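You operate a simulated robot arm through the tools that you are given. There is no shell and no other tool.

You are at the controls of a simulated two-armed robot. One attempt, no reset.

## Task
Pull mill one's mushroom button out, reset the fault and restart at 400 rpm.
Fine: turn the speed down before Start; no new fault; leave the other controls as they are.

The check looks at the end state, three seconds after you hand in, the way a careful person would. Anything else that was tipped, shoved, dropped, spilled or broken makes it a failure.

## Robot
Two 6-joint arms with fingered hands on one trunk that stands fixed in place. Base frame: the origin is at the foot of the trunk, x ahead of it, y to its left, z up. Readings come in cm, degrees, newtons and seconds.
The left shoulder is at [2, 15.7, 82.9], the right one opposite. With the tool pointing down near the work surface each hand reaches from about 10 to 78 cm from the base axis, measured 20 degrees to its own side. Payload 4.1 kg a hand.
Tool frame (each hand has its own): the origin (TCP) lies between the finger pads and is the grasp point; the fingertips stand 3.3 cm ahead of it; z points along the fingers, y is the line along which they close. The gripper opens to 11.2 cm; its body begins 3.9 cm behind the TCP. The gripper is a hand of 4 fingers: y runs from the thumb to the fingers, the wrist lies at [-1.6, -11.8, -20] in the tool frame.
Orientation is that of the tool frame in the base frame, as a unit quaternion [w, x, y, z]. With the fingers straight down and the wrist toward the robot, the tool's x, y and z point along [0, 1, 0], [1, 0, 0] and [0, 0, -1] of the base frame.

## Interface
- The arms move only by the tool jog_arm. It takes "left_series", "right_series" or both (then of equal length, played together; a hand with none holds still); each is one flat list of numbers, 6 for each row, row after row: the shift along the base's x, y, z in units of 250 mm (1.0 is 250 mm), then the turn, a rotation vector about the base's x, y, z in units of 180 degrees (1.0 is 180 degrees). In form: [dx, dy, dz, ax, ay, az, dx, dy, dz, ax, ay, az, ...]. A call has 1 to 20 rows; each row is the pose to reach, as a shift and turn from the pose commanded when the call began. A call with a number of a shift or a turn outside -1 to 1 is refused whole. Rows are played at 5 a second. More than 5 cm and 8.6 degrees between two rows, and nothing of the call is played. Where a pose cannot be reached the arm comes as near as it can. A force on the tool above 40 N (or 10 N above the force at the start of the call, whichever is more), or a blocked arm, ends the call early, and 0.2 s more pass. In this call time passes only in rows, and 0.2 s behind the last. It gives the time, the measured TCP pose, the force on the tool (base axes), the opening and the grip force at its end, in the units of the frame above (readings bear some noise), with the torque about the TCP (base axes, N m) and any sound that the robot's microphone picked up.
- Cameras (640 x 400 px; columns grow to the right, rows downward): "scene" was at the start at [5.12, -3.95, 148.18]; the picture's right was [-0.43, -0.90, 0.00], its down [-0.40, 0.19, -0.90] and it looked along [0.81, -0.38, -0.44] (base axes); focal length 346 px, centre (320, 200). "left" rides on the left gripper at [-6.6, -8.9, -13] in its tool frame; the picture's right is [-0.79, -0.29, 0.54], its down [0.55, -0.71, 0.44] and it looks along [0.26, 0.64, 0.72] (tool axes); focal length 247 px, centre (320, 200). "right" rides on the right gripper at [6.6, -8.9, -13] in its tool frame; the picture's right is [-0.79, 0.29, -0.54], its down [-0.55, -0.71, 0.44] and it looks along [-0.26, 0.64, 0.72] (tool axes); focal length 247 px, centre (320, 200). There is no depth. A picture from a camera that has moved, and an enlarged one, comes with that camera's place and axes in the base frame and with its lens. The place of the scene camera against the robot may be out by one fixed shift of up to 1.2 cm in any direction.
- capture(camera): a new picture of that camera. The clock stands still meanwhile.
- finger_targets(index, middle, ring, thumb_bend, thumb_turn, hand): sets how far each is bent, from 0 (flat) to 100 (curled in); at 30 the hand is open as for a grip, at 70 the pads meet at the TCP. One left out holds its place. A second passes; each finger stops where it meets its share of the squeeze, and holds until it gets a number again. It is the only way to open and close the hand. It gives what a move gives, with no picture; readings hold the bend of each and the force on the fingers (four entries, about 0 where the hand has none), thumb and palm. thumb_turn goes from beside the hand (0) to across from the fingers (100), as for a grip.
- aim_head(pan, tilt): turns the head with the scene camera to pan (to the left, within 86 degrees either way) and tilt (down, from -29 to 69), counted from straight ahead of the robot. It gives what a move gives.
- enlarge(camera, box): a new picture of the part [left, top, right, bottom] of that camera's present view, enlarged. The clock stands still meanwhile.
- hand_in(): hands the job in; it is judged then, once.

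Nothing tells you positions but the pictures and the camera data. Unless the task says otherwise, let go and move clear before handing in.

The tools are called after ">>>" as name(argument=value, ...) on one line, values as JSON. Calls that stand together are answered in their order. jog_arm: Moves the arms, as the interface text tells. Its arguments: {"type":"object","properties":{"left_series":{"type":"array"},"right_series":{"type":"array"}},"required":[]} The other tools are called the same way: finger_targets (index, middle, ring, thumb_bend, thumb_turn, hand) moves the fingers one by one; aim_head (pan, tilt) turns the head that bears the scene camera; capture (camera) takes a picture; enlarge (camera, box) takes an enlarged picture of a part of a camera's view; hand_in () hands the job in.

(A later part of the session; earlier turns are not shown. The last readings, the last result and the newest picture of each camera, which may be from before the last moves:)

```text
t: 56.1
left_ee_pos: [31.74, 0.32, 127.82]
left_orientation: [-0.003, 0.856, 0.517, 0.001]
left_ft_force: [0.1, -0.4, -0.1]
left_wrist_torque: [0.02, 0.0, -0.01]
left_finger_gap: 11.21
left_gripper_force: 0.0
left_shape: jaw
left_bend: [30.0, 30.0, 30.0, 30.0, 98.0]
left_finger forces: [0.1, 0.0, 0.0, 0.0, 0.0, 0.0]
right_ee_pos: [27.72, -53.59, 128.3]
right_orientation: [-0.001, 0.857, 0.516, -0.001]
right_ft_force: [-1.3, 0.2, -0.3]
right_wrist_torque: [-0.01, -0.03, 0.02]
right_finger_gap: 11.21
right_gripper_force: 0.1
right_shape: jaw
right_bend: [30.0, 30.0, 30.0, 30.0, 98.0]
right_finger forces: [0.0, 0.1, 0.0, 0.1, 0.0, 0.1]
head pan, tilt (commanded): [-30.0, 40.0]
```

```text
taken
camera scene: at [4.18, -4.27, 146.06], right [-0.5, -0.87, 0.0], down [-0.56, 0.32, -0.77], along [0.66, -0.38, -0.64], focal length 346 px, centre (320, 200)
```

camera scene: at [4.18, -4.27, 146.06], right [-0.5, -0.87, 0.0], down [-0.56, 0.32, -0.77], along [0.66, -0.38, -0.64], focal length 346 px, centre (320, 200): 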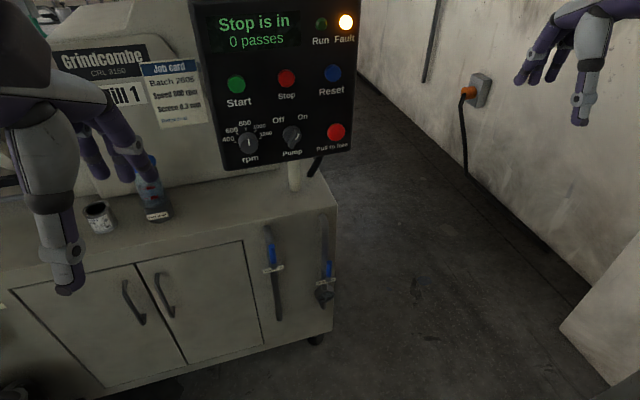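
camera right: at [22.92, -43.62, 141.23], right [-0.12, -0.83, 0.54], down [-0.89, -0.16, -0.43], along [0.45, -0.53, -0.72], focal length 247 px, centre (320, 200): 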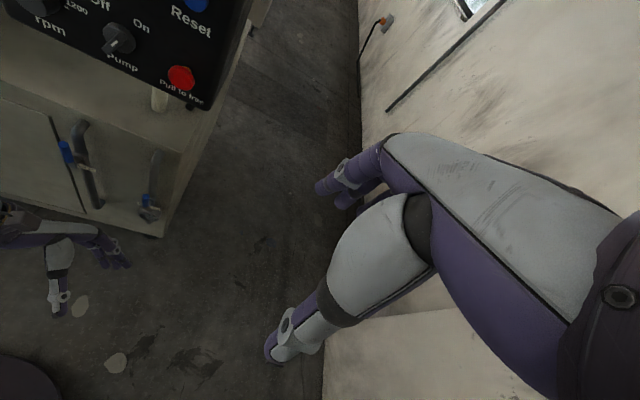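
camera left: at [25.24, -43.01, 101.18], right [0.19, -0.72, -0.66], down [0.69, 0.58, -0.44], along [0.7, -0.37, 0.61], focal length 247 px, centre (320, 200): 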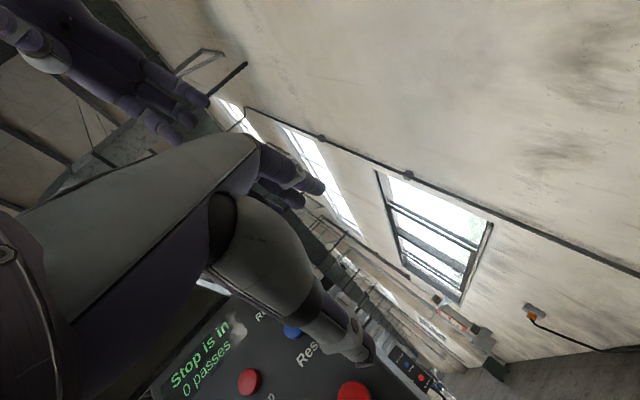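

Both hands are back near home and nothing has been disturbed. Now I bring the right hand forward (tool-down) to about [46, −47, 120], well outside the body, before turning it.

>>> jog_arm(right_series=[0.122, 0.044, -0.055, 0, 0, 0, 0.244, 0.088, -0.111, 0, 0, 0, 0.366, 0.132, -0.166, 0, 0, 0, 0.488, 0.176, -0.221, 0, 0, 0, 0.61, 0.22, -0.277, 0, 0, 0, 0.732, 0.264, -0.332, 0, 0, 0])

>>> jog_arm(right_series=[0.0089, 0.0022, -0.0133, -0.0285, -0.0124, 0.0243, 0.0178, 0.0044, -0.0267, -0.057, -0.0248, 0.0486, 0.0267, 0.0067, -0.04, -0.0854, -0.0372, 0.0729, 0.0356, 0.0089, -0.0533, -0.1139, -0.0495, 0.0972, 0.0444, 0.0111, -0.0667, -0.1424, -0.0619, 0.1214, 0.0533, 0.0133, -0.08, -0.1709, -0.0743, 0.1457, 0.0622, 0.0156, -0.0933, -0.1993, -0.0867, 0.17, 0.0711, 0.0178, -0.1067, -0.2278, -0.0991, 0.1943, 0.08, 0.02, -0.12, -0.2563, -0.1115, 0.2186])

>>> capture(camera="scene")

```text
t: 57.5
left_ee_pos: [31.61, 0.4, 127.84]
left_orientation: [-0.004, 0.856, 0.516, 0.0]
left_ft_force: [-0.6, -0.4, 0.8]
left_wrist_torque: [0.02, -0.04, 0.0]
left_finger_gap: 11.17
left_gripper_force: 0.1
left_shape: jaw
left_bend: [30.0, 30.0, 30.0, 30.0, 98.0]
left_finger forces: [0.1, 0.1, 0.0, 0.1, 0.0, 0.1]
right_ee_pos: [46.0, -46.79, 120.06]
right_orientation: [0.0, 0.857, 0.516, 0.0]
right_ft_force: [-1.7, 1.2, 0.3]
right_wrist_torque: [0.02, -0.04, 0.0]
right_finger_gap: 11.19
right_gripper_force: 0.0
right_shape: jaw
right_bend: [30.0, 30.0, 30.0, 30.0, 98.0]
right_finger forces: [0.0, 0.0, 0.0, 0.0, 0.1, 0.0]
head pan, tilt (commanded): [-30.0, 40.0]
```

```text
t: 59.5
left_ee_pos: [31.73, 0.45, 127.79]
left_orientation: [-0.002, 0.857, 0.516, -0.001]
left_ft_force: [1.1, 0.4, -1.1]
left_wrist_torque: [0.0, 0.01, -0.01]
left_finger_gap: 11.18
left_gripper_force: 0.0
left_shape: jaw
left_bend: [30.0, 30.0, 30.0, 30.0, 98.0]
left_finger forces: [0.0, 0.0, 0.0, 0.1, 0.1, 0.0]
right_ee_pos: [46.5, -46.17, 117.32]
right_orientation: [0.323, 0.621, 0.712, -0.059]
right_ft_force: [-0.2, -0.3, -0.4]
right_wrist_torque: [-0.02, 0.02, -0.01]
right_finger_gap: 11.2
right_gripper_force: 0.0
right_shape: jaw
right_bend: [30.0, 30.0, 30.0, 30.0, 98.0]
right_finger forces: [0.0, 0.0, 0.0, 0.0, 0.1, 0.1]
right hand out of reach, approached as far as the arm can: row 7, 8, 9
head pan, tilt (commanded): [-30.0, 40.0]
```

```text
taken
camera scene: at [4.2, -4.28, 146.06], right [-0.5, -0.87, 0.0], down [-0.56, 0.32, -0.77], along [0.66, -0.38, -0.64], focal length 346 px, centre (320, 200)
```

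scene: 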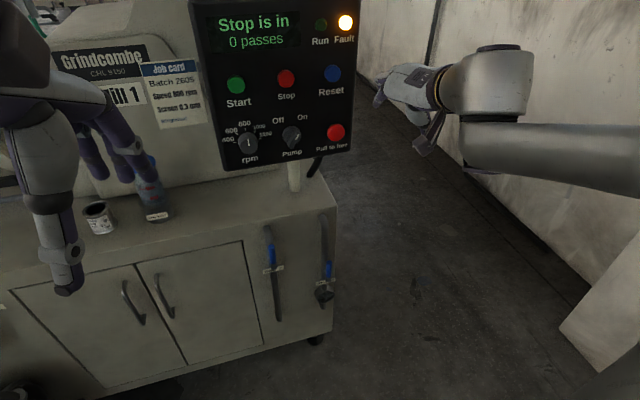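

I'd better look directly at the right arm to understand how it is folded.

>>> aim_head(pan=-75, tilt=40)

>>> capture(camera="scene")

```text
t: 60.6
left_ee_pos: [31.65, 0.46, 127.8]
left_orientation: [-0.003, 0.856, 0.517, 0.001]
left_ft_force: [0.4, -0.3, -0.5]
left_wrist_torque: [0.01, 0.02, -0.04]
left_finger_gap: 11.19
left_gripper_force: 0.0
left_shape: jaw
left_bend: [30.0, 30.0, 30.0, 30.0, 98.0]
left_finger forces: [0.0, 0.0, 0.0, 0.0, 0.0, 0.0]
right_ee_pos: [46.51, -46.1, 117.41]
right_orientation: [0.323, 0.62, 0.713, -0.057]
right_ft_force: [-0.2, 0.8, 0.7]
right_wrist_torque: [0.0, 0.01, -0.04]
right_finger_gap: 11.17
right_gripper_force: 0.0
right_shape: jaw
right_bend: [30.0, 30.0, 30.0, 30.0, 98.0]
right_finger forces: [0.1, 0.0, 0.1, 0.0, 0.0, 0.0]
head pan, tilt (commanded): [-75.0, 40.0]
```

```text
taken
camera scene: at [-0.97, -8.24, 146.07], right [-0.97, -0.26, 0.0], down [-0.17, 0.62, -0.77], along [0.2, -0.74, -0.64], focal length 346 px, centre (320, 200)
```

scene: 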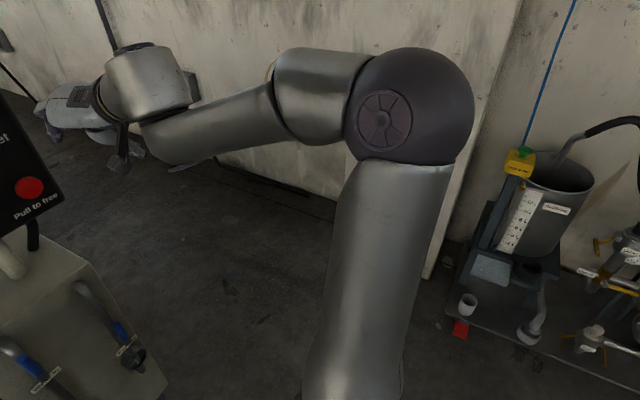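

Seeing the arm clearly, I now understand its layout: the wrist has to bend to the other side, passing straight in line with the forearm, to get comfortable forward-pointing poses. I'll return the right hand to its parked pose while bringing the left hand forward, tool-down, into free space.

>>> jog_arm(left_series=[0.059, -0.047, -0.125, 0, 0, 0, 0.118, -0.095, -0.249, 0, 0, 0, 0.177, -0.142, -0.374, 0, 0, 0, 0.235, -0.19, -0.498, 0, 0, 0, 0.294, -0.237, -0.623, 0, 0, 0, 0.353, -0.285, -0.747, 0, 0, 0, 0.412, -0.332, -0.872, 0, 0, 0], right_series=[-0.071, -0.022, 0.049, 0.0289, 0.011, -0.0276, -0.143, -0.045, 0.098, 0.0577, 0.0221, -0.0551, -0.214, -0.067, 0.147, 0.0866, 0.0331, -0.0827, -0.286, -0.089, 0.197, 0.1155, 0.0442, -0.1102, -0.357, -0.111, 0.246, 0.1444, 0.0552, -0.1378, -0.429, -0.134, 0.295, 0.1732, 0.0663, -0.1653, -0.5, -0.156, 0.344, 0.2021, 0.0773, -0.1929])

>>> aim_head(pan=-15, tilt=55)

>>> capture(camera="scene")

```text
t: 62.2
left_ee_pos: [42.23, -8.12, 105.76]
left_orientation: [-0.003, 0.856, 0.517, 0.001]
left_ft_force: [-0.2, 0.1, 1.1]
left_wrist_torque: [0.04, -0.02, 0.02]
left_finger_gap: 11.18
left_gripper_force: 0.1
left_shape: jaw
left_bend: [30.0, 30.0, 30.0, 30.0, 98.0]
left_finger forces: [0.0, 0.0, 0.0, 0.1, 0.1, 0.0]
right_ee_pos: [33.75, -49.75, 125.86]
right_orientation: [-0.002, 0.858, 0.514, 0.0]
right_ft_force: [-1.3, -0.1, 0.3]
right_wrist_torque: [-0.03, 0.0, 0.0]
right_finger_gap: 11.2
right_gripper_force: 0.2
right_shape: jaw
right_bend: [30.0, 30.0, 30.0, 30.0, 98.0]
right_finger forces: [0.0, 0.0, 0.0, 0.1, 0.0, 0.1]
head pan, tilt (commanded): [-75.0, 40.0]
```

```text
t: 63.5
left_ee_pos: [42.12, -8.19, 105.95]
left_orientation: [-0.004, 0.856, 0.517, 0.001]
left_ft_force: [0.1, 0.5, 0.1]
left_wrist_torque: [-0.02, 0.0, 0.03]
left_finger_gap: 11.19
left_gripper_force: 0.0
left_shape: jaw
left_bend: [30.0, 30.0, 30.0, 30.0, 98.0]
left_finger forces: [0.0, 0.0, 0.1, 0.0, 0.1, 0.1]
right_ee_pos: [33.96, -49.83, 125.81]
right_orientation: [0.0, 0.857, 0.515, -0.001]
right_ft_force: [0.8, -0.1, -0.3]
right_wrist_torque: [-0.02, -0.01, -0.01]
right_finger_gap: 11.19
right_gripper_force: 0.1
right_shape: jaw
right_bend: [30.0, 30.0, 30.0, 30.0, 98.0]
right_finger forces: [0.1, 0.1, 0.0, 0.1, 0.1, 0.0]
head pan, tilt (commanded): [-15.0, 55.0]
```

```text
taken
camera scene: at [3.78, -1.9, 144.0], right [-0.26, -0.97, 0.0], down [-0.79, 0.21, -0.57], along [0.55, -0.15, -0.82], focal length 346 px, centre (320, 200)
```

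scene: 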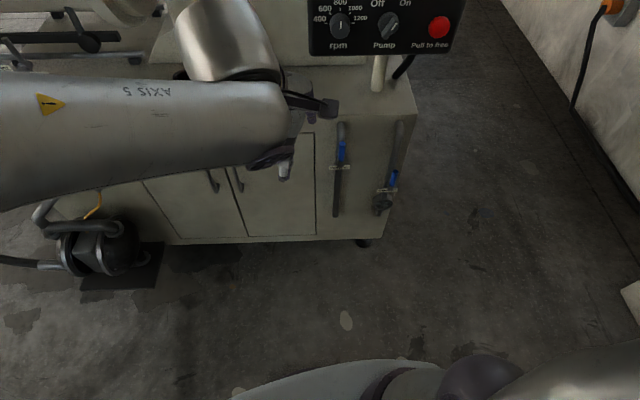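

The left hand is in free space with its forearm coming in from the left. Next I roll the hand about its own palm axis by 130°, which the wrist needs before it can bend the other way.

>>> jog_arm(left_series=[0.0276, 0.0424, 0.0004, 0.0304, -0.0196, -0.027, 0.0584, 0.0816, 0.0064, 0.0608, -0.0392, -0.054, 0.0924, 0.1176, 0.018, 0.0911, -0.0587, -0.081, 0.128, 0.1492, 0.0348, 0.1215, -0.0783, -0.108, 0.1648, 0.176, 0.0564, 0.1519, -0.0979, -0.135, 0.2024, 0.1968, 0.0824, 0.1823, -0.1175, -0.162, 0.24, 0.2124, 0.1128, 0.2126, -0.137, -0.189, 0.2764, 0.2212, 0.1464, 0.243, -0.1566, -0.216, 0.3112, 0.224, 0.1828, 0.2734, -0.1762, -0.243, 0.344, 0.22, 0.2212, 0.3038, -0.1958, -0.27, 0.3732, 0.21, 0.2608, 0.3341, -0.2153, -0.297, 0.3992, 0.1936, 0.3008, 0.3645, -0.2349, -0.324, 0.4212, 0.1716, 0.3404, 0.3949, -0.2545, -0.351, 0.4384, 0.144, 0.3788, 0.4253, -0.2741, -0.378, 0.4508, 0.1116, 0.4156, 0.4556, -0.2936, -0.405, 0.458, 0.0748, 0.4496, 0.486, -0.3132, -0.432])

>>> capture(camera="scene")

>>> capture(camera="left")

```text
t: 66.9
left_ee_pos: [53.56, -6.22, 117.52]
left_orientation: [-0.321, 0.64, -0.245, 0.654]
left_ft_force: [-0.4, 1.3, 0.0]
left_wrist_torque: [-0.01, 0.0, 0.02]
left_finger_gap: 11.19
left_gripper_force: 0.0
left_shape: jaw
left_bend: [30.0, 30.0, 30.0, 30.0, 98.0]
left_finger forces: [0.0, 0.0, 0.0, 0.0, 0.0, 0.1]
right_ee_pos: [33.85, -49.78, 125.91]
right_orientation: [-0.001, 0.858, 0.514, 0.0]
right_ft_force: [0.0, 0.3, -0.2]
right_wrist_torque: [0.0, -0.02, 0.02]
right_finger_gap: 11.19
right_gripper_force: 0.1
right_shape: jaw
right_bend: [30.0, 30.0, 30.0, 30.0, 98.0]
right_finger forces: [0.1, 0.1, 0.1, 0.1, 0.0, 0.0]
head pan, tilt (commanded): [-15.0, 55.0]
```

```text
taken
camera scene: at [3.78, -1.9, 144.0], right [-0.26, -0.97, 0.0], down [-0.79, 0.21, -0.57], along [0.55, -0.15, -0.82], focal length 346 px, centre (320, 200)
```

scene: 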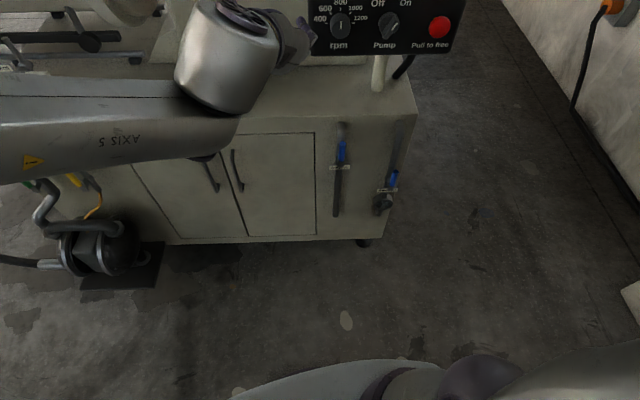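

```text
taken
camera left: at [39.5, 3.6, 118.68], right [0.49, 0.82, -0.3], down [0.37, 0.11, 0.92], along [0.79, -0.56, -0.25], focal length 247 px, centre (320, 200)
```

left: 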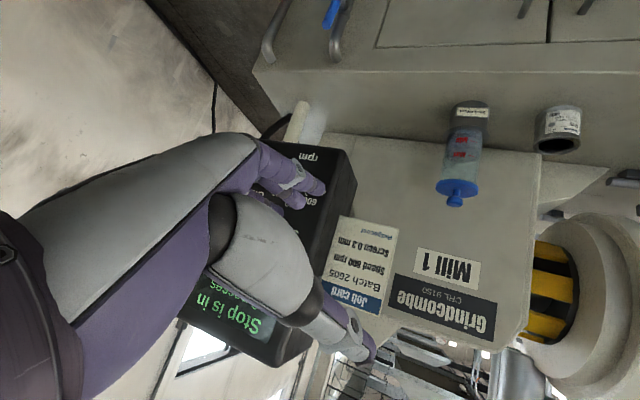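

That worked without any complaint; the hand is rolled and free. Now I swing it about the forearm so it hangs down, moving it a bit forward-right, while the right hand backs off further.

>>> jog_arm(left_series=[-0.043, -0.037, -0.121, 0.0117, 0.0368, -0.0044, -0.086, -0.074, -0.242, 0.0233, 0.0736, -0.0089, -0.128, -0.111, -0.363, 0.035, 0.1104, -0.0133, -0.171, -0.148, -0.484, 0.0467, 0.1472, -0.0178, -0.214, -0.185, -0.605, 0.0583, 0.1839, -0.0222, -0.257, -0.222, -0.726, 0.07, 0.2207, -0.0266, -0.299, -0.259, -0.847, 0.0816, 0.2575, -0.0311, -0.342, -0.296, -0.968, 0.0933, 0.2943, -0.0355], right_series=[-0.03, -0.015, 0.015, 0, 0, 0, -0.06, -0.03, 0.03, 0, 0, 0, -0.09, -0.045, 0.045, 0, 0, 0, -0.12, -0.06, 0.06, 0, 0, 0, -0.15, -0.075, 0.075, 0, 0, 0, -0.18, -0.09, 0.09, 0, 0, 0, -0.21, -0.105, 0.105, 0, 0, 0, -0.24, -0.12, 0.12, 0, 0, 0])

>>> capture(camera="scene")

```text
t: 68.7
left_ee_pos: [44.94, -13.4, 93.28]
left_orientation: [-0.229, 0.798, -0.485, 0.275]
left_ft_force: [0.9, -0.3, 0.0]
left_wrist_torque: [-0.04, 0.01, -0.04]
left_finger_gap: 11.18
left_gripper_force: 0.1
left_shape: jaw
left_bend: [30.0, 30.0, 30.0, 30.0, 98.0]
left_finger forces: [0.0, 0.0, 0.1, 0.0, 0.0, 0.1]
right_ee_pos: [27.86, -52.8, 129.08]
right_orientation: [-0.001, 0.858, 0.513, 0.0]
right_ft_force: [0.1, 1.6, -0.3]
right_wrist_torque: [0.0, 0.01, -0.03]
right_finger_gap: 11.18
right_gripper_force: 0.0
right_shape: jaw
right_bend: [30.0, 30.0, 30.0, 30.0, 98.0]
right_finger forces: [0.0, 0.1, 0.1, 0.0, 0.0, 0.1]
head pan, tilt (commanded): [-15.0, 55.0]
```

```text
taken
camera scene: at [3.77, -1.86, 144.0], right [-0.26, -0.97, 0.0], down [-0.79, 0.21, -0.57], along [0.55, -0.15, -0.82], focal length 346 px, centre (320, 200)
```

scene: 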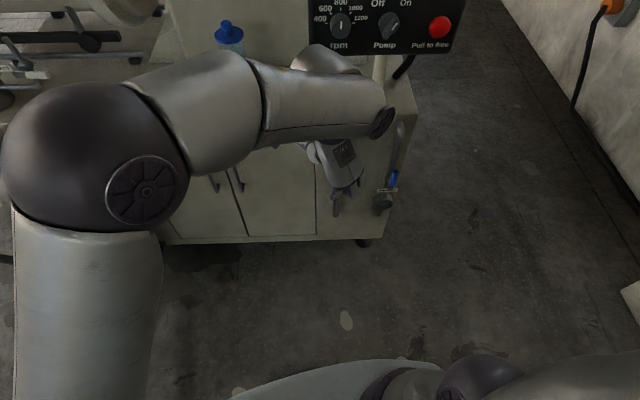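

The wrist and forearm are now clearly visible with the hand hanging down. I'll swing the hand toward the right, to nearly in line with the forearm, and check the alignment there.

>>> jog_arm(left_series=[0.0296, -0.1004, 0.02, -0.0375, -0.0095, 0.0079, 0.0612, -0.1972, 0.0528, -0.0749, -0.0191, 0.0158, 0.094, -0.2888, 0.0968, -0.1124, -0.0286, 0.0237, 0.1272, -0.3732, 0.1528, -0.1499, -0.0382, 0.0316, 0.1608, -0.45, 0.2192, -0.1874, -0.0477, 0.0395, 0.194, -0.5172, 0.2952, -0.2248, -0.0572, 0.0473, 0.2264, -0.5744, 0.3792, -0.2623, -0.0668, 0.0552, 0.2572, -0.6204, 0.4704, -0.2998, -0.0763, 0.0631])

>>> capture(camera="scene")

>>> capture(camera="right")

```text
t: 70.5
left_ee_pos: [51.56, -29.2, 105.13]
left_orientation: [0.077, 0.82, -0.199, 0.532]
left_ft_force: [0.1, -0.3, -0.4]
left_wrist_torque: [0.0, 0.01, 0.03]
left_finger_gap: 11.19
left_gripper_force: 0.0
left_shape: jaw
left_bend: [30.0, 30.0, 30.0, 30.0, 98.0]
left_finger forces: [0.0, 0.0, 0.0, 0.0, 0.0, 0.0]
right_ee_pos: [27.84, -52.95, 129.03]
right_orientation: [0.0, 0.858, 0.514, -0.001]
right_ft_force: [-1.0, 0.8, -0.2]
right_wrist_torque: [0.02, -0.01, 0.02]
right_finger_gap: 11.18
right_gripper_force: 0.0
right_shape: jaw
right_bend: [30.0, 30.0, 30.0, 30.0, 98.0]
right_finger forces: [0.0, 0.0, 0.0, 0.0, 0.0, 0.0]
head pan, tilt (commanded): [-15.0, 55.0]
```

```text
taken
camera scene: at [3.77, -1.9, 144.0], right [-0.26, -0.97, 0.0], down [-0.79, 0.21, -0.57], along [0.55, -0.15, -0.82], focal length 346 px, centre (320, 200)
```

scene: 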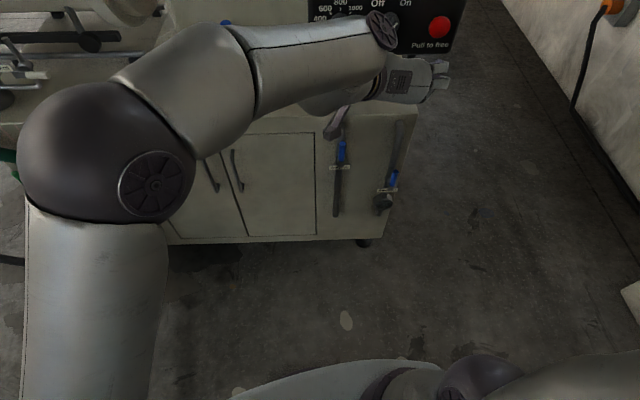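

```text
taken
camera right: at [23.16, -42.92, 142.0], right [-0.12, -0.83, 0.54], down [-0.89, -0.15, -0.43], along [0.44, -0.53, -0.72], focal length 247 px, centre (320, 200)
```

right: 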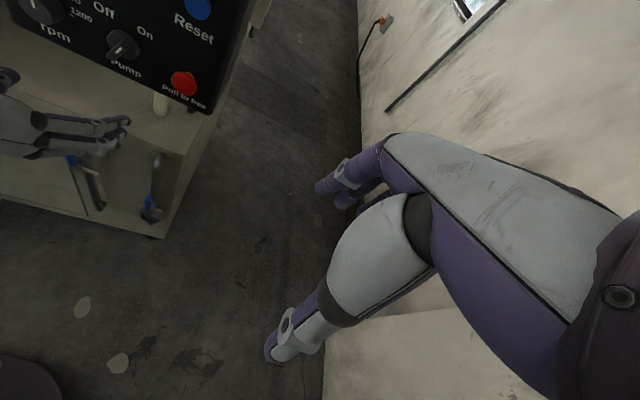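

The hand is now in line with the forearm, and no limits were hit. Continuing the same swing brings it to a forward-pointing attitude (fingers right, thumb left), so I go to a pre-grasp point about 6 cm short of the mushroom.

>>> jog_arm(left_series=[0.0353, -0.0733, 0.006, -0.0297, -0.013, 0.0068, 0.0707, -0.1467, 0.012, -0.0595, -0.026, 0.0136, 0.106, -0.22, 0.018, -0.0892, -0.039, 0.0204, 0.1413, -0.2933, 0.024, -0.1189, -0.052, 0.0272, 0.1767, -0.3667, 0.03, -0.1487, -0.065, 0.034, 0.212, -0.44, 0.036, -0.1784, -0.0779, 0.0407])

>>> aim_head(pan=-28, tilt=35)

>>> capture(camera="scene")

>>> capture(camera="left")

>>> capture(camera="right")

```text
t: 71.9
left_ee_pos: [60.58, -44.99, 107.18]
left_orientation: [0.241, 0.709, -0.003, 0.662]
left_ft_force: [-0.9, 0.9, 2.3]
left_wrist_torque: [0.08, 0.19, -0.01]
left_finger_gap: 11.21
left_gripper_force: 0.1
left_shape: jaw
left_bend: [30.0, 30.0, 30.0, 30.0, 97.0]
left_finger forces: [0.0, 0.0, 0.1, 0.1, 0.0, 0.1]
left hand out of reach, approached as far as the arm can: row 2, 3, 4, 5, 6
right_ee_pos: [27.75, -52.9, 128.96]
right_orientation: [-0.001, 0.858, 0.513, -0.002]
right_ft_force: [-0.7, 0.0, 0.1]
right_wrist_torque: [-0.03, -0.04, -0.02]
right_finger_gap: 11.22
right_gripper_force: 0.0
right_shape: jaw
right_bend: [30.0, 30.0, 30.0, 30.0, 98.0]
right_finger forces: [0.0, 0.0, 0.0, 0.0, 0.1, 0.0]
head pan, tilt (commanded): [-15.0, 55.0]
```

```text
t: 72.8
left_ee_pos: [60.83, -44.86, 106.81]
left_orientation: [0.239, 0.711, -0.003, 0.661]
left_ft_force: [0.0, 0.3, 0.1]
left_wrist_torque: [0.0, 0.0, -0.04]
left_finger_gap: 11.22
left_gripper_force: 0.0
left_shape: jaw
left_bend: [30.0, 30.0, 30.0, 30.0, 97.0]
left_finger forces: [0.1, 0.0, 0.0, 0.0, 0.1, 0.0]
right_ee_pos: [27.79, -52.98, 129.01]
right_orientation: [0.0, 0.858, 0.514, -0.001]
right_ft_force: [0.5, 0.5, -0.1]
right_wrist_torque: [-0.02, 0.02, -0.03]
right_finger_gap: 11.19
right_gripper_force: 0.0
right_shape: jaw
right_bend: [30.0, 30.0, 30.0, 30.0, 98.0]
right_finger forces: [0.0, 0.0, 0.1, 0.0, 0.1, 0.1]
head pan, tilt (commanded): [-28.0, 35.0]
```

```text
taken
camera scene: at [4.59, -4.16, 146.81], right [-0.47, -0.88, 0.0], down [-0.51, 0.27, -0.82], along [0.72, -0.38, -0.57], focal length 346 px, centre (320, 200)
```

scene: 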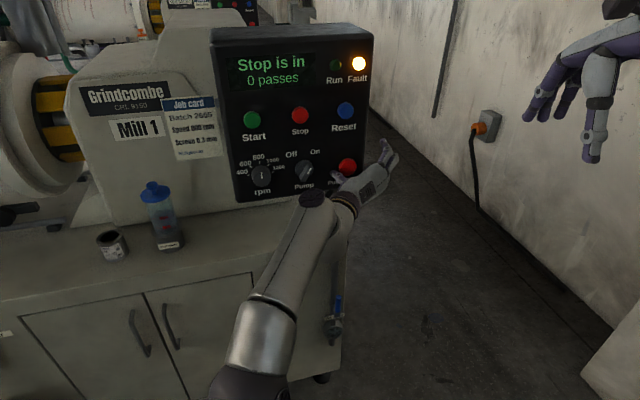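

```text
taken
camera left: at [50.63, -34.39, 97.82], right [0.5, -0.18, -0.85], down [0.71, 0.65, 0.28], along [0.5, -0.74, 0.45], focal length 247 px, centre (320, 200)
```

left: 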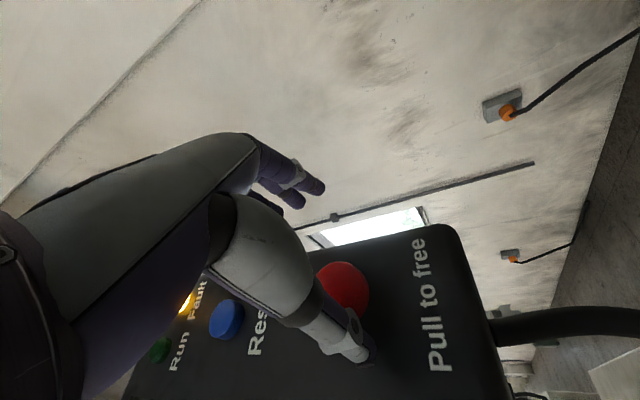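

```text
taken
camera right: at [23.17, -42.92, 142.0], right [-0.12, -0.83, 0.54], down [-0.89, -0.15, -0.43], along [0.44, -0.53, -0.72], focal length 247 px, centre (320, 200)
```

right: 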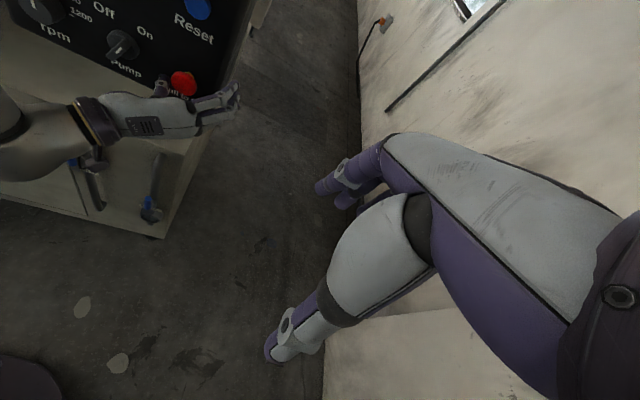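

The arm slid a bit further than asked and the hand is already around the mushroom: fingers beyond its right side, thumb just left of it, no contact force. I'll shift about 3 cm left so the button sits centred between thumb and fingers.

>>> jog_arm(left_series=[0.012, 0.036, -0.012, 0, 0, 0, 0.024, 0.072, -0.024, 0, 0, 0, 0.036, 0.108, -0.036, 0, 0, 0])

>>> enlarge(camera="scene", box=[270, 110, 430, 230])

>>> enlarge(camera="right", box=[60, 20, 280, 160])

>>> capture(camera="left")

```text
t: 73.6
left_ee_pos: [62.58, -43.33, 105.52]
left_orientation: [0.238, 0.713, -0.005, 0.659]
left_ft_force: [-2.2, 0.3, -0.3]
left_wrist_torque: [0.0, 0.06, 0.14]
left_finger_gap: 11.19
left_gripper_force: 0.0
left_shape: jaw
left_bend: [30.0, 30.0, 30.0, 30.0, 98.0]
left_finger forces: [0.1, 0.0, 0.0, 0.1, 2.0, 0.0]
left hand out of reach, approached as far as the arm can: row 1, 2, 3
right_ee_pos: [27.73, -53.01, 128.99]
right_orientation: [-0.001, 0.858, 0.514, 0.0]
right_ft_force: [-0.5, 0.0, 0.1]
right_wrist_torque: [0.03, -0.04, -0.03]
right_finger_gap: 11.19
right_gripper_force: 0.1
right_shape: jaw
right_bend: [30.0, 30.0, 30.0, 30.0, 98.0]
right_finger forces: [0.1, 0.0, 0.1, 0.1, 0.1, 0.1]
head pan, tilt (commanded): [-28.0, 35.0]
```

```text
3.33 times, centred on (350, 170) of scene
camera zoom: at [4.56, -4.19, 146.82], right [-0.47, -0.88, 0.0], down [-0.51, 0.27, -0.82], along [0.72, -0.38, -0.57], focal length 1154 px, centre (220, 300)
```

zoom: 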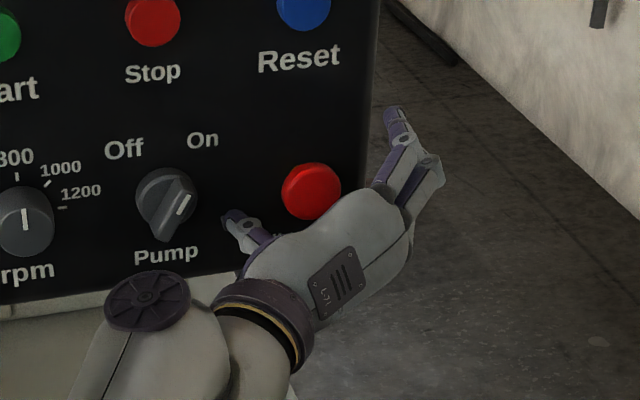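

```text
2.86 times, centred on (170, 90) of right
camera zoom: at [23.13, -42.95, 142.0], right [-0.12, -0.83, 0.54], down [-0.89, -0.15, -0.43], along [0.44, -0.53, -0.72], focal length 706 px, centre (749, 514)
```

zoom: 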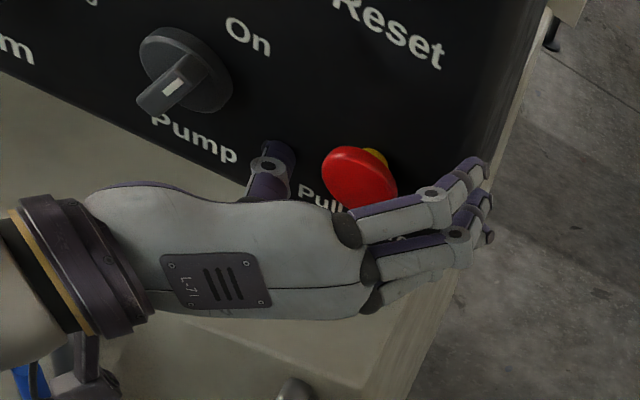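

```text
taken
camera left: at [52.39, -32.78, 96.69], right [0.49, -0.18, -0.85], down [0.71, 0.65, 0.28], along [0.5, -0.74, 0.44], focal length 247 px, centre (320, 200)
```

left: 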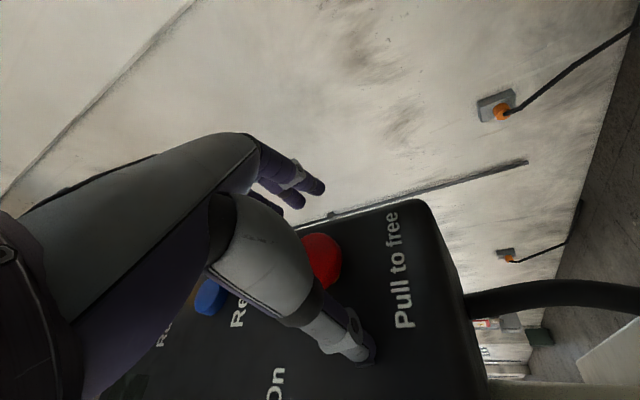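

The mushroom is now nicely between thumb and fingers, with the thumb lightly touching the panel (2 N). I'll back off about 0.6 cm before closing.

>>> jog_arm(left_series=[-0.012, 0.003, 0, 0, 0, 0, -0.024, 0.006, 0, 0, 0, 0])

```text
t: 74.2
left_ee_pos: [62.74, -43.32, 105.59]
left_orientation: [0.237, 0.714, -0.005, 0.659]
left_ft_force: [-2.4, 0.2, 0.3]
left_wrist_torque: [0.03, 0.06, 0.1]
left_finger_gap: 11.17
left_gripper_force: 0.0
left_shape: jaw
left_bend: [30.0, 30.0, 30.0, 30.0, 97.0]
left_finger forces: [0.0, 0.0, 0.1, 0.0, 2.9, 0.0]
left hand out of reach, approached as far as the arm can: row 2
right_ee_pos: [27.83, -52.95, 129.05]
right_orientation: [0.0, 0.858, 0.514, 0.0]
right_ft_force: [-0.7, 0.9, 0.8]
right_wrist_torque: [0.02, -0.02, -0.02]
right_finger_gap: 11.16
right_gripper_force: 0.0
right_shape: jaw
right_bend: [30.0, 30.0, 30.0, 30.0, 98.0]
right_finger forces: [0.0, 0.0, 0.1, 0.0, 0.1, 0.1]
head pan, tilt (commanded): [-28.0, 35.0]
```

The arm sits right at a joint stop, so a straight retreat isn't possible in this exact attitude. I'll try backing off slightly while tilting the hand up a few degrees, which moves that joint away from its stop.

>>> jog_arm(left_series=[-0.013, 0.003, -0.004, 0, -0.0167, 0, -0.026, 0.0064, -0.008, 0, -0.0333, 0])

```text
t: 74.8
left_ee_pos: [62.6, -43.12, 107.2]
left_orientation: [0.234, 0.701, -0.015, 0.673]
left_ft_force: [-2.9, 1.1, -1.3]
left_wrist_torque: [-0.11, 0.16, 0.17]
left_finger_gap: 11.18
left_gripper_force: 0.0
left_shape: jaw
left_bend: [30.0, 30.0, 30.0, 29.0, 96.0]
left_finger forces: [0.0, 0.0, 0.0, 0.0, 3.0, 0.0]
left hand out of reach, approached as far as the arm can: row 1, 2
right_ee_pos: [27.69, -53.08, 129.11]
right_orientation: [-0.001, 0.858, 0.514, 0.0]
right_ft_force: [-0.2, -0.3, 0.7]
right_wrist_torque: [0.0, -0.02, -0.02]
right_finger_gap: 11.19
right_gripper_force: 0.1
right_shape: jaw
right_bend: [30.0, 30.0, 30.0, 30.0, 98.0]
right_finger forces: [0.0, 0.0, 0.0, 0.0, 0.0, 0.0]
head pan, tilt (commanded): [-28.0, 35.0]
```

The left arm is again at full stretch here, which is why it can't pull straight back. The right arm, with the same hand roll that just worked (palm turned, wrist above), would be in the middle of its range at this button, so I'll use it instead. First I swing the left hand sideways-back, clear of the panel.

>>> jog_arm(left_series=[-0.07, -0.045, 0, 0, 0, 0, -0.14, -0.1, 0, 0, 0, 0, -0.22, -0.17, 0, 0, 0, 0, -0.31, -0.25, 0, 0, 0, 0])

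>>> capture(camera="scene")

```text
t: 75.8
left_ee_pos: [54.88, -49.65, 107.36]
left_orientation: [0.232, 0.705, -0.018, 0.67]
left_ft_force: [0.8, 1.0, -1.0]
left_wrist_torque: [0.02, 0.02, -0.05]
left_finger_gap: 11.2
left_gripper_force: 0.1
left_shape: jaw
left_bend: [30.0, 30.0, 30.0, 30.0, 98.0]
left_finger forces: [0.1, 0.0, 0.1, 0.0, 0.1, 0.0]
left hand out of reach, approached as far as the arm can: row 1, 2, 3
right_ee_pos: [27.86, -52.96, 129.0]
right_orientation: [-0.001, 0.858, 0.514, -0.001]
right_ft_force: [-0.2, 0.7, -0.2]
right_wrist_torque: [0.0, 0.05, 0.0]
right_finger_gap: 11.18
right_gripper_force: 0.1
right_shape: jaw
right_bend: [30.0, 30.0, 30.0, 30.0, 98.0]
right_finger forces: [0.0, 0.0, 0.0, 0.0, 0.1, 0.0]
head pan, tilt (commanded): [-28.0, 35.0]
```

```text
taken
camera scene: at [4.62, -4.15, 146.82], right [-0.47, -0.88, 0.0], down [-0.51, 0.27, -0.82], along [0.72, -0.38, -0.57], focal length 346 px, centre (320, 200)
```

scene: 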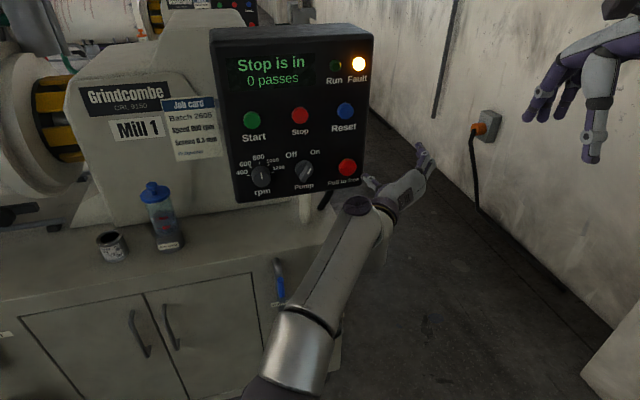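

Clear of the panel, and the arm is moving freely again (the button is untouched, still "Stop is in"). I'll swing the left hand back down and leftward along the way it came.

>>> jog_arm(left_series=[-0.0263, 0.0787, -0.0413, 0.0394, 0.0132, -0.0065, -0.0527, 0.1573, -0.0827, 0.0787, 0.0265, -0.013, -0.079, 0.236, -0.124, 0.1181, 0.0397, -0.0196, -0.1053, 0.3147, -0.1653, 0.1575, 0.053, -0.0261, -0.1317, 0.3933, -0.2067, 0.1968, 0.0662, -0.0326, -0.158, 0.472, -0.248, 0.2362, 0.0795, -0.0391, -0.1843, 0.5507, -0.2893, 0.2756, 0.0927, -0.0456, -0.2107, 0.6293, -0.3307, 0.3149, 0.1059, -0.0521, -0.237, 0.708, -0.372, 0.3543, 0.1192, -0.0587, -0.2633, 0.7867, -0.4133, 0.3937, 0.1324, -0.0652, -0.2897, 0.8653, -0.4547, 0.433, 0.1457, -0.0717, -0.316, 0.944, -0.496, 0.4724, 0.1589, -0.0782])

>>> capture(camera="scene")

```text
t: 78.4
left_ee_pos: [46.97, -25.65, 94.48]
left_orientation: [-0.226, 0.798, -0.485, 0.279]
left_ft_force: [-0.1, 0.7, 0.7]
left_wrist_torque: [0.0, 0.01, -0.01]
left_finger_gap: 11.21
left_gripper_force: 0.2
left_shape: jaw
left_bend: [30.0, 30.0, 30.0, 30.0, 98.0]
left_finger forces: [0.0, 0.0, 0.0, 0.0, 0.0, 0.0]
left hand out of reach, approached as far as the arm can: row 1, 2, 4, 5
right_ee_pos: [27.93, -52.93, 128.96]
right_orientation: [0.0, 0.858, 0.514, 0.0]
right_ft_force: [-0.2, 0.0, 0.4]
right_wrist_torque: [-0.01, -0.03, 0.0]
right_finger_gap: 11.17
right_gripper_force: 0.1
right_shape: jaw
right_bend: [30.0, 30.0, 30.0, 30.0, 98.0]
right_finger forces: [0.0, 0.0, 0.1, 0.2, 0.1, 0.1]
head pan, tilt (commanded): [-28.0, 35.0]
```

```text
taken
camera scene: at [4.59, -4.16, 146.82], right [-0.47, -0.88, 0.0], down [-0.51, 0.27, -0.82], along [0.72, -0.38, -0.57], focal length 346 px, centre (320, 200)
```

scene: 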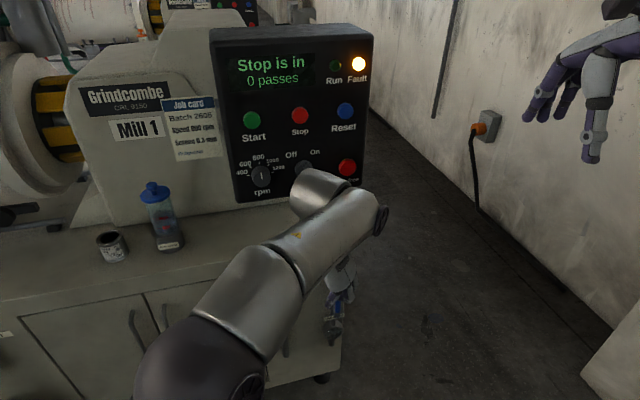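

The left hand followed exactly. I park it further left and back, out of the right arm's way.

>>> jog_arm(left_series=[-0.0375, 0.119, 0.05, 0, 0, 0, -0.075, 0.2375, 0.1, 0, 0, 0, -0.1125, 0.356, 0.15, 0, 0, 0, -0.15, 0.475, 0.2, 0, 0, 0, -0.1875, 0.594, 0.25, 0, 0, 0, -0.225, 0.7125, 0.3, 0, 0, 0, -0.2625, 0.831, 0.35, 0, 0, 0, -0.3, 0.95, 0.4, 0, 0, 0])

>>> capture(camera="scene")

```text
t: 80.2
left_ee_pos: [39.51, -1.66, 104.72]
left_orientation: [-0.226, 0.798, -0.484, 0.28]
left_ft_force: [-0.6, -0.9, 0.7]
left_wrist_torque: [-0.01, -0.01, 0.02]
left_finger_gap: 11.2
left_gripper_force: 0.0
left_shape: jaw
left_bend: [30.0, 30.0, 30.0, 30.0, 98.0]
left_finger forces: [0.1, 0.1, 0.0, 0.0, 0.0, 0.1]
right_ee_pos: [27.82, -53.09, 128.96]
right_orientation: [0.0, 0.858, 0.514, 0.0]
right_ft_force: [0.6, 0.5, -0.9]
right_wrist_torque: [-0.01, 0.02, 0.01]
right_finger_gap: 11.19
right_gripper_force: 0.1
right_shape: jaw
right_bend: [30.0, 30.0, 30.0, 30.0, 98.0]
right_finger forces: [0.0, 0.1, 0.1, 0.0, 0.0, 0.1]
head pan, tilt (commanded): [-28.0, 35.0]
```

```text
taken
camera scene: at [4.61, -4.21, 146.82], right [-0.47, -0.88, 0.0], down [-0.51, 0.27, -0.82], along [0.72, -0.38, -0.57], focal length 346 px, centre (320, 200)
```

scene: 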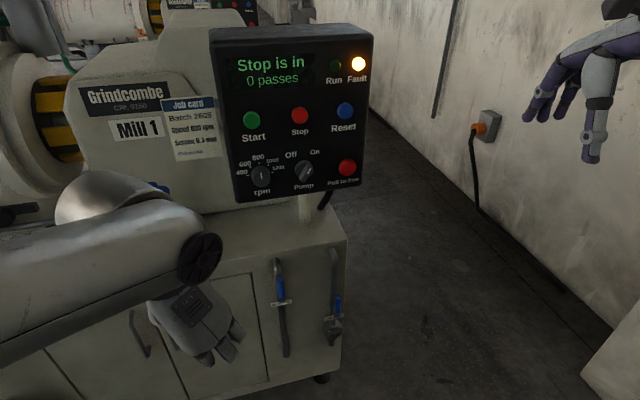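

The left hand is parked clear. Now the right hand: first forward, tool-down, to about [45, −47, 110].

>>> jog_arm(right_series=[0.099, 0.037, -0.109, 0, 0, 0, 0.199, 0.073, -0.217, 0, 0, 0, 0.298, 0.11, -0.326, 0, 0, 0, 0.398, 0.146, -0.434, 0, 0, 0, 0.497, 0.183, -0.543, 0, 0, 0, 0.597, 0.219, -0.651, 0, 0, 0, 0.696, 0.256, -0.76, 0, 0, 0])

>>> capture(camera="scene")

```text
t: 81.8
left_ee_pos: [39.36, -1.68, 104.65]
left_orientation: [-0.225, 0.798, -0.485, 0.28]
left_ft_force: [-0.2, 0.3, -0.8]
left_wrist_torque: [-0.03, -0.07, 0.01]
left_finger_gap: 11.2
left_gripper_force: 0.0
left_shape: jaw
left_bend: [30.0, 30.0, 30.0, 30.0, 98.0]
left_finger forces: [0.1, 0.0, 0.0, 0.0, 0.0, 0.0]
right_ee_pos: [44.92, -46.64, 110.03]
right_orientation: [-0.001, 0.857, 0.515, 0.0]
right_ft_force: [0.3, -0.1, 0.8]
right_wrist_torque: [-0.01, 0.0, -0.01]
right_finger_gap: 11.18
right_gripper_force: 0.1
right_shape: jaw
right_bend: [30.0, 30.0, 30.0, 30.0, 98.0]
right_finger forces: [0.0, 0.0, 0.1, 0.0, 0.0, 0.1]
head pan, tilt (commanded): [-28.0, 35.0]
```

```text
taken
camera scene: at [4.56, -4.16, 146.82], right [-0.47, -0.88, 0.0], down [-0.51, 0.27, -0.82], along [0.72, -0.38, -0.57], focal length 346 px, centre (320, 200)
```

scene: 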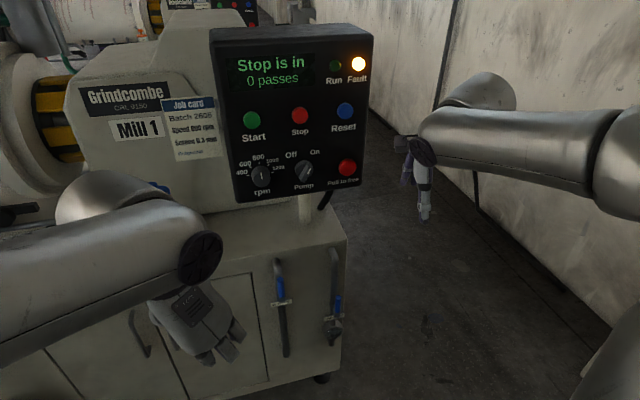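

Now I roll the right hand about its palm axis, the mirror of what worked for the left, in the first half of a 160° turn.

>>> jog_arm(right_series=[0.0188, -0.0344, 0.0192, -0.0316, -0.0006, 0.0306, 0.0404, -0.0648, 0.0416, -0.0631, -0.0012, 0.0612, 0.0644, -0.0908, 0.0676, -0.0947, -0.0017, 0.0917, 0.0908, -0.1112, 0.096, -0.1262, -0.0023, 0.1223, 0.1184, -0.126, 0.1264, -0.1578, -0.0029, 0.1529, 0.1468, -0.1352, 0.1584, -0.1894, -0.0035, 0.1835, 0.176, -0.1384, 0.1916, -0.2209, -0.0041, 0.2141, 0.2048, -0.1352, 0.2244, -0.2525, -0.0046, 0.2446, 0.2328, -0.1264, 0.2572, -0.284, -0.0052, 0.2752, 0.2596, -0.1112, 0.2892, -0.3156, -0.0058, 0.3058])

>>> capture(camera="scene")

```text
t: 84.0
left_ee_pos: [39.35, -1.6, 104.73]
left_orientation: [-0.226, 0.798, -0.484, 0.28]
left_ft_force: [0.5, -0.2, -0.8]
left_wrist_torque: [-0.01, 0.02, -0.02]
left_finger_gap: 11.21
left_gripper_force: 0.1
left_shape: jaw
left_bend: [30.0, 30.0, 30.0, 30.0, 98.0]
left_finger forces: [0.0, 0.1, 0.0, 0.1, 0.1, 0.1]
right_ee_pos: [51.73, -49.45, 117.14]
right_orientation: [0.397, 0.433, 0.776, -0.23]
right_ft_force: [-0.5, -0.1, 0.8]
right_wrist_torque: [-0.01, -0.01, -0.02]
right_finger_gap: 11.19
right_gripper_force: 0.1
right_shape: jaw
right_bend: [30.0, 30.0, 30.0, 30.0, 98.0]
right_finger forces: [0.0, 0.0, 0.0, 0.1, 0.0, 0.1]
head pan, tilt (commanded): [-28.0, 35.0]
```

```text
taken
camera scene: at [4.59, -4.17, 146.82], right [-0.47, -0.88, 0.0], down [-0.51, 0.27, -0.82], along [0.72, -0.38, -0.57], focal length 346 px, centre (320, 200)
```

scene: 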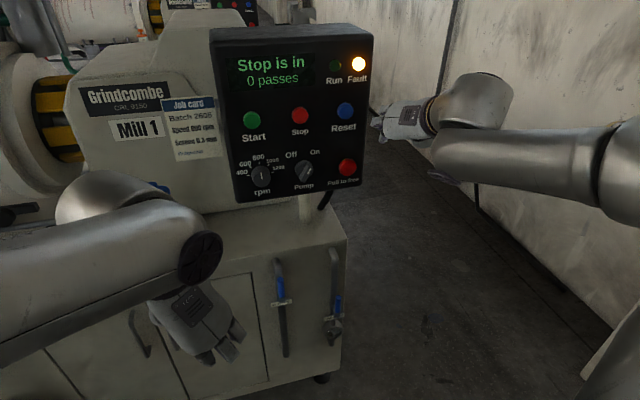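

No stops hit so far; I continue with the second half of the roll.

>>> jog_arm(right_series=[0.0248, 0.0204, 0.03, -0.0316, -0.0006, 0.0306, 0.0476, 0.046, 0.058, -0.0631, -0.0012, 0.0612, 0.0676, 0.0764, 0.0828, -0.0947, -0.0017, 0.0917, 0.0844, 0.1108, 0.1048, -0.1262, -0.0023, 0.1223, 0.098, 0.1488, 0.1228, -0.1578, -0.0029, 0.1529, 0.1076, 0.1896, 0.1368, -0.1894, -0.0035, 0.1835, 0.1136, 0.232, 0.1464, -0.2209, -0.0041, 0.2141, 0.1152, 0.2752, 0.152, -0.2525, -0.0046, 0.2446, 0.1132, 0.3192, 0.1524, -0.284, -0.0052, 0.2752, 0.1068, 0.362, 0.1484, -0.3156, -0.0058, 0.3058])

>>> capture(camera="scene")

>>> capture(camera="right")

```text
t: 86.2
left_ee_pos: [39.39, -1.78, 104.69]
left_orientation: [-0.225, 0.798, -0.485, 0.28]
left_ft_force: [0.5, -0.1, 0.6]
left_wrist_torque: [-0.05, 0.01, -0.02]
left_finger_gap: 11.19
left_gripper_force: 0.1
left_shape: jaw
left_bend: [30.0, 30.0, 30.0, 30.0, 98.0]
left_finger forces: [0.0, 0.0, 0.0, 0.0, 0.0, 0.1]
right_ee_pos: [54.4, -40.38, 120.85]
right_orientation: [0.612, -0.189, 0.682, -0.352]
right_ft_force: [-0.1, -0.2, -0.4]
right_wrist_torque: [0.01, 0.0, 0.03]
right_finger_gap: 11.19
right_gripper_force: 0.1
right_shape: jaw
right_bend: [30.0, 30.0, 30.0, 30.0, 98.0]
right_finger forces: [0.0, 0.0, 0.1, 0.0, 0.0, 0.0]
head pan, tilt (commanded): [-28.0, 35.0]
```

```text
taken
camera scene: at [4.59, -4.17, 146.82], right [-0.47, -0.88, 0.0], down [-0.51, 0.27, -0.82], along [0.72, -0.38, -0.57], focal length 346 px, centre (320, 200)
```

scene: 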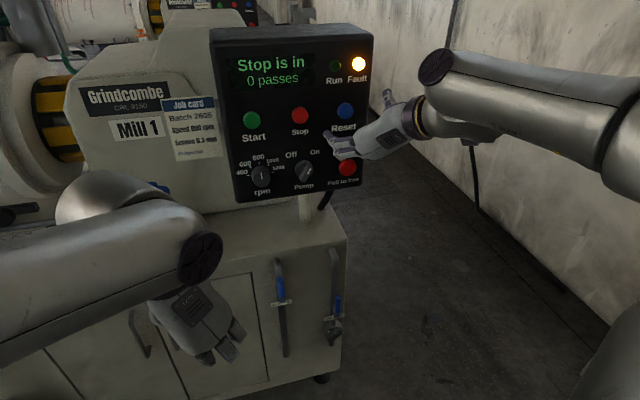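

```text
taken
camera right: at [39.16, -47.58, 122.55], right [-0.33, 0.87, 0.35], down [0.4, -0.21, 0.89], along [0.86, 0.44, -0.28], focal length 247 px, centre (320, 200)
```

right: 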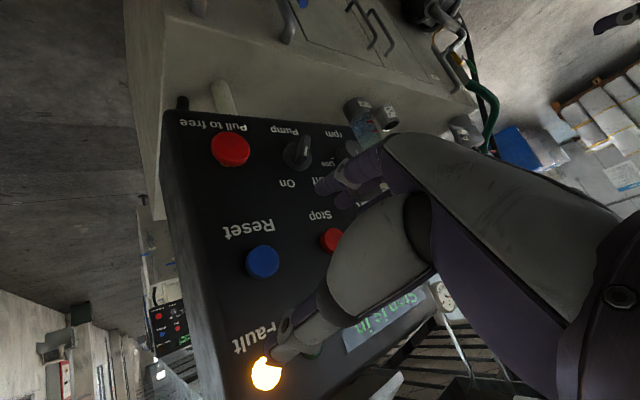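

The right hand now points squarely at the panel at [54, −40, 121] with no stops hit. From its camera the mushroom is at [64.5, −43.0, 106]. I'll half-close the fingers to about a 7 cm opening so they stay clear of the Pump knob, then move down in front of the mushroom.

>>> finger_targets(hand="right", index=45, middle=45, ring=45, thumb_bend=45)

>>> jog_arm(right_series=[0.013, -0.0033, -0.1, 0, 0, 0, 0.026, -0.0067, -0.2, 0, 0, 0, 0.04, -0.01, -0.3, 0, 0, 0, 0.053, -0.0133, -0.4, 0, 0, 0, 0.066, -0.0167, -0.5, 0, 0, 0, 0.08, -0.02, -0.594, 0, 0, 0])

>>> capture(camera="right")

>>> capture(camera="scene")

```text
t: 87.2
left_ee_pos: [39.3, -1.6, 104.72]
left_orientation: [-0.225, 0.798, -0.484, 0.279]
left_ft_force: [0.0, -0.4, -0.5]
left_wrist_torque: [0.0, -0.01, 0.0]
left_finger_gap: 11.19
left_gripper_force: 0.0
left_shape: jaw
left_bend: [30.0, 30.0, 30.0, 30.0, 98.0]
left_finger forces: [0.1, 0.0, 0.0, 0.1, 0.0, 0.1]
right_ee_pos: [54.33, -40.25, 120.74]
right_orientation: [0.612, -0.188, 0.682, -0.352]
right_ft_force: [0.2, -0.5, -0.5]
right_wrist_torque: [0.05, 0.01, -0.03]
right_finger_gap: 7.23
right_gripper_force: 0.1
right_shape: fingers
right_bend: [45.0, 45.0, 45.0, 45.0, 98.0]
right_finger forces: [0.1, 0.0, 0.0, 0.0, 0.0, 0.0]
head pan, tilt (commanded): [-28.0, 35.0]
```

```text
t: 88.6
left_ee_pos: [39.29, -1.67, 104.82]
left_orientation: [-0.225, 0.798, -0.485, 0.28]
left_ft_force: [0.0, -1.0, -0.1]
left_wrist_torque: [-0.02, -0.05, 0.01]
left_finger_gap: 11.18
left_gripper_force: 0.1
left_shape: jaw
left_bend: [30.0, 30.0, 30.0, 30.0, 98.0]
left_finger forces: [0.0, 0.1, 0.1, 0.0, 0.0, 0.0]
right_ee_pos: [57.05, -35.99, 109.99]
right_orientation: [0.591, -0.187, 0.694, -0.367]
right_ft_force: [-0.4, -0.2, 1.1]
right_wrist_torque: [0.03, 0.04, 0.0]
right_finger_gap: 7.19
right_gripper_force: 0.2
right_shape: fingers
right_bend: [45.0, 45.0, 45.0, 45.0, 98.0]
right_finger forces: [0.0, 0.0, 0.1, 0.0, 0.1, 0.0]
right hand out of reach, approached as far as the arm can: row 1, 2, 3, 4, 5, 6
head pan, tilt (commanded): [-28.0, 35.0]
```

```text
taken
camera right: at [41.72, -42.77, 112.33], right [-0.28, 0.89, 0.35], down [0.42, -0.21, 0.88], along [0.86, 0.4, -0.32], focal length 247 px, centre (320, 200)
```

right: 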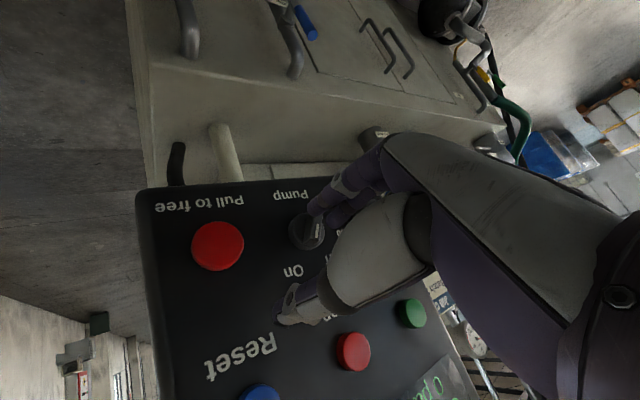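

```text
taken
camera scene: at [4.55, -4.15, 146.82], right [-0.47, -0.88, 0.0], down [-0.51, 0.27, -0.82], along [0.72, -0.38, -0.57], focal length 346 px, centre (320, 200)
```

scene: 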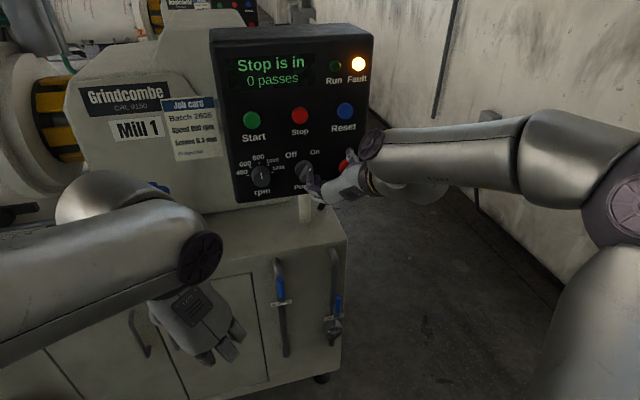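

The arm again stopped short, at [57, −36, 110], in front of the Pump knob but not touching. I'll make one quick set of small probes around this pose to find which directions are free.

>>> jog_arm(right_series=[-0.06, 0, 0, 0, 0, 0, 0, 0, 0, 0, 0, 0, 0, 0.08, 0, 0, 0, 0, 0, 0, 0, 0, 0, 0, 0, -0.08, 0, 0, 0, 0, 0, 0, 0, 0, 0, 0, 0, 0, 0.08, 0, 0, 0, 0, 0, 0, 0, 0, 0, 0, 0, -0.08, 0, 0, 0, 0, 0, 0, 0, 0, 0, -0.06, -0.08, 0, 0, 0, 0, 0, 0, 0, 0, 0, 0, -0.06, -0.08, -0.06, 0, 0, 0, 0, 0, 0, 0, 0, 0])

```text
t: 91.6
left_ee_pos: [39.45, -1.75, 104.7]
left_orientation: [-0.225, 0.798, -0.484, 0.28]
left_ft_force: [-0.4, 0.6, -0.4]
left_wrist_torque: [0.01, -0.03, 0.01]
left_finger_gap: 11.16
left_gripper_force: 0.0
left_shape: jaw
left_bend: [30.0, 30.0, 30.0, 30.0, 98.0]
left_finger forces: [0.0, 0.0, 0.1, 0.0, 0.0, 0.1]
right_ee_pos: [57.64, -36.33, 111.0]
right_orientation: [0.591, -0.188, 0.694, -0.367]
right_ft_force: [0.4, -0.1, -0.1]
right_wrist_torque: [0.02, 0.01, 0.0]
right_finger_gap: 7.21
right_gripper_force: 0.1
right_shape: fingers
right_bend: [45.0, 45.0, 45.0, 45.0, 98.0]
right_finger forces: [0.0, 0.1, 0.0, 0.0, 0.0, 0.0]
right hand out of reach, approached as far as the arm can: row 3
head pan, tilt (commanded): [-28.0, 35.0]
```

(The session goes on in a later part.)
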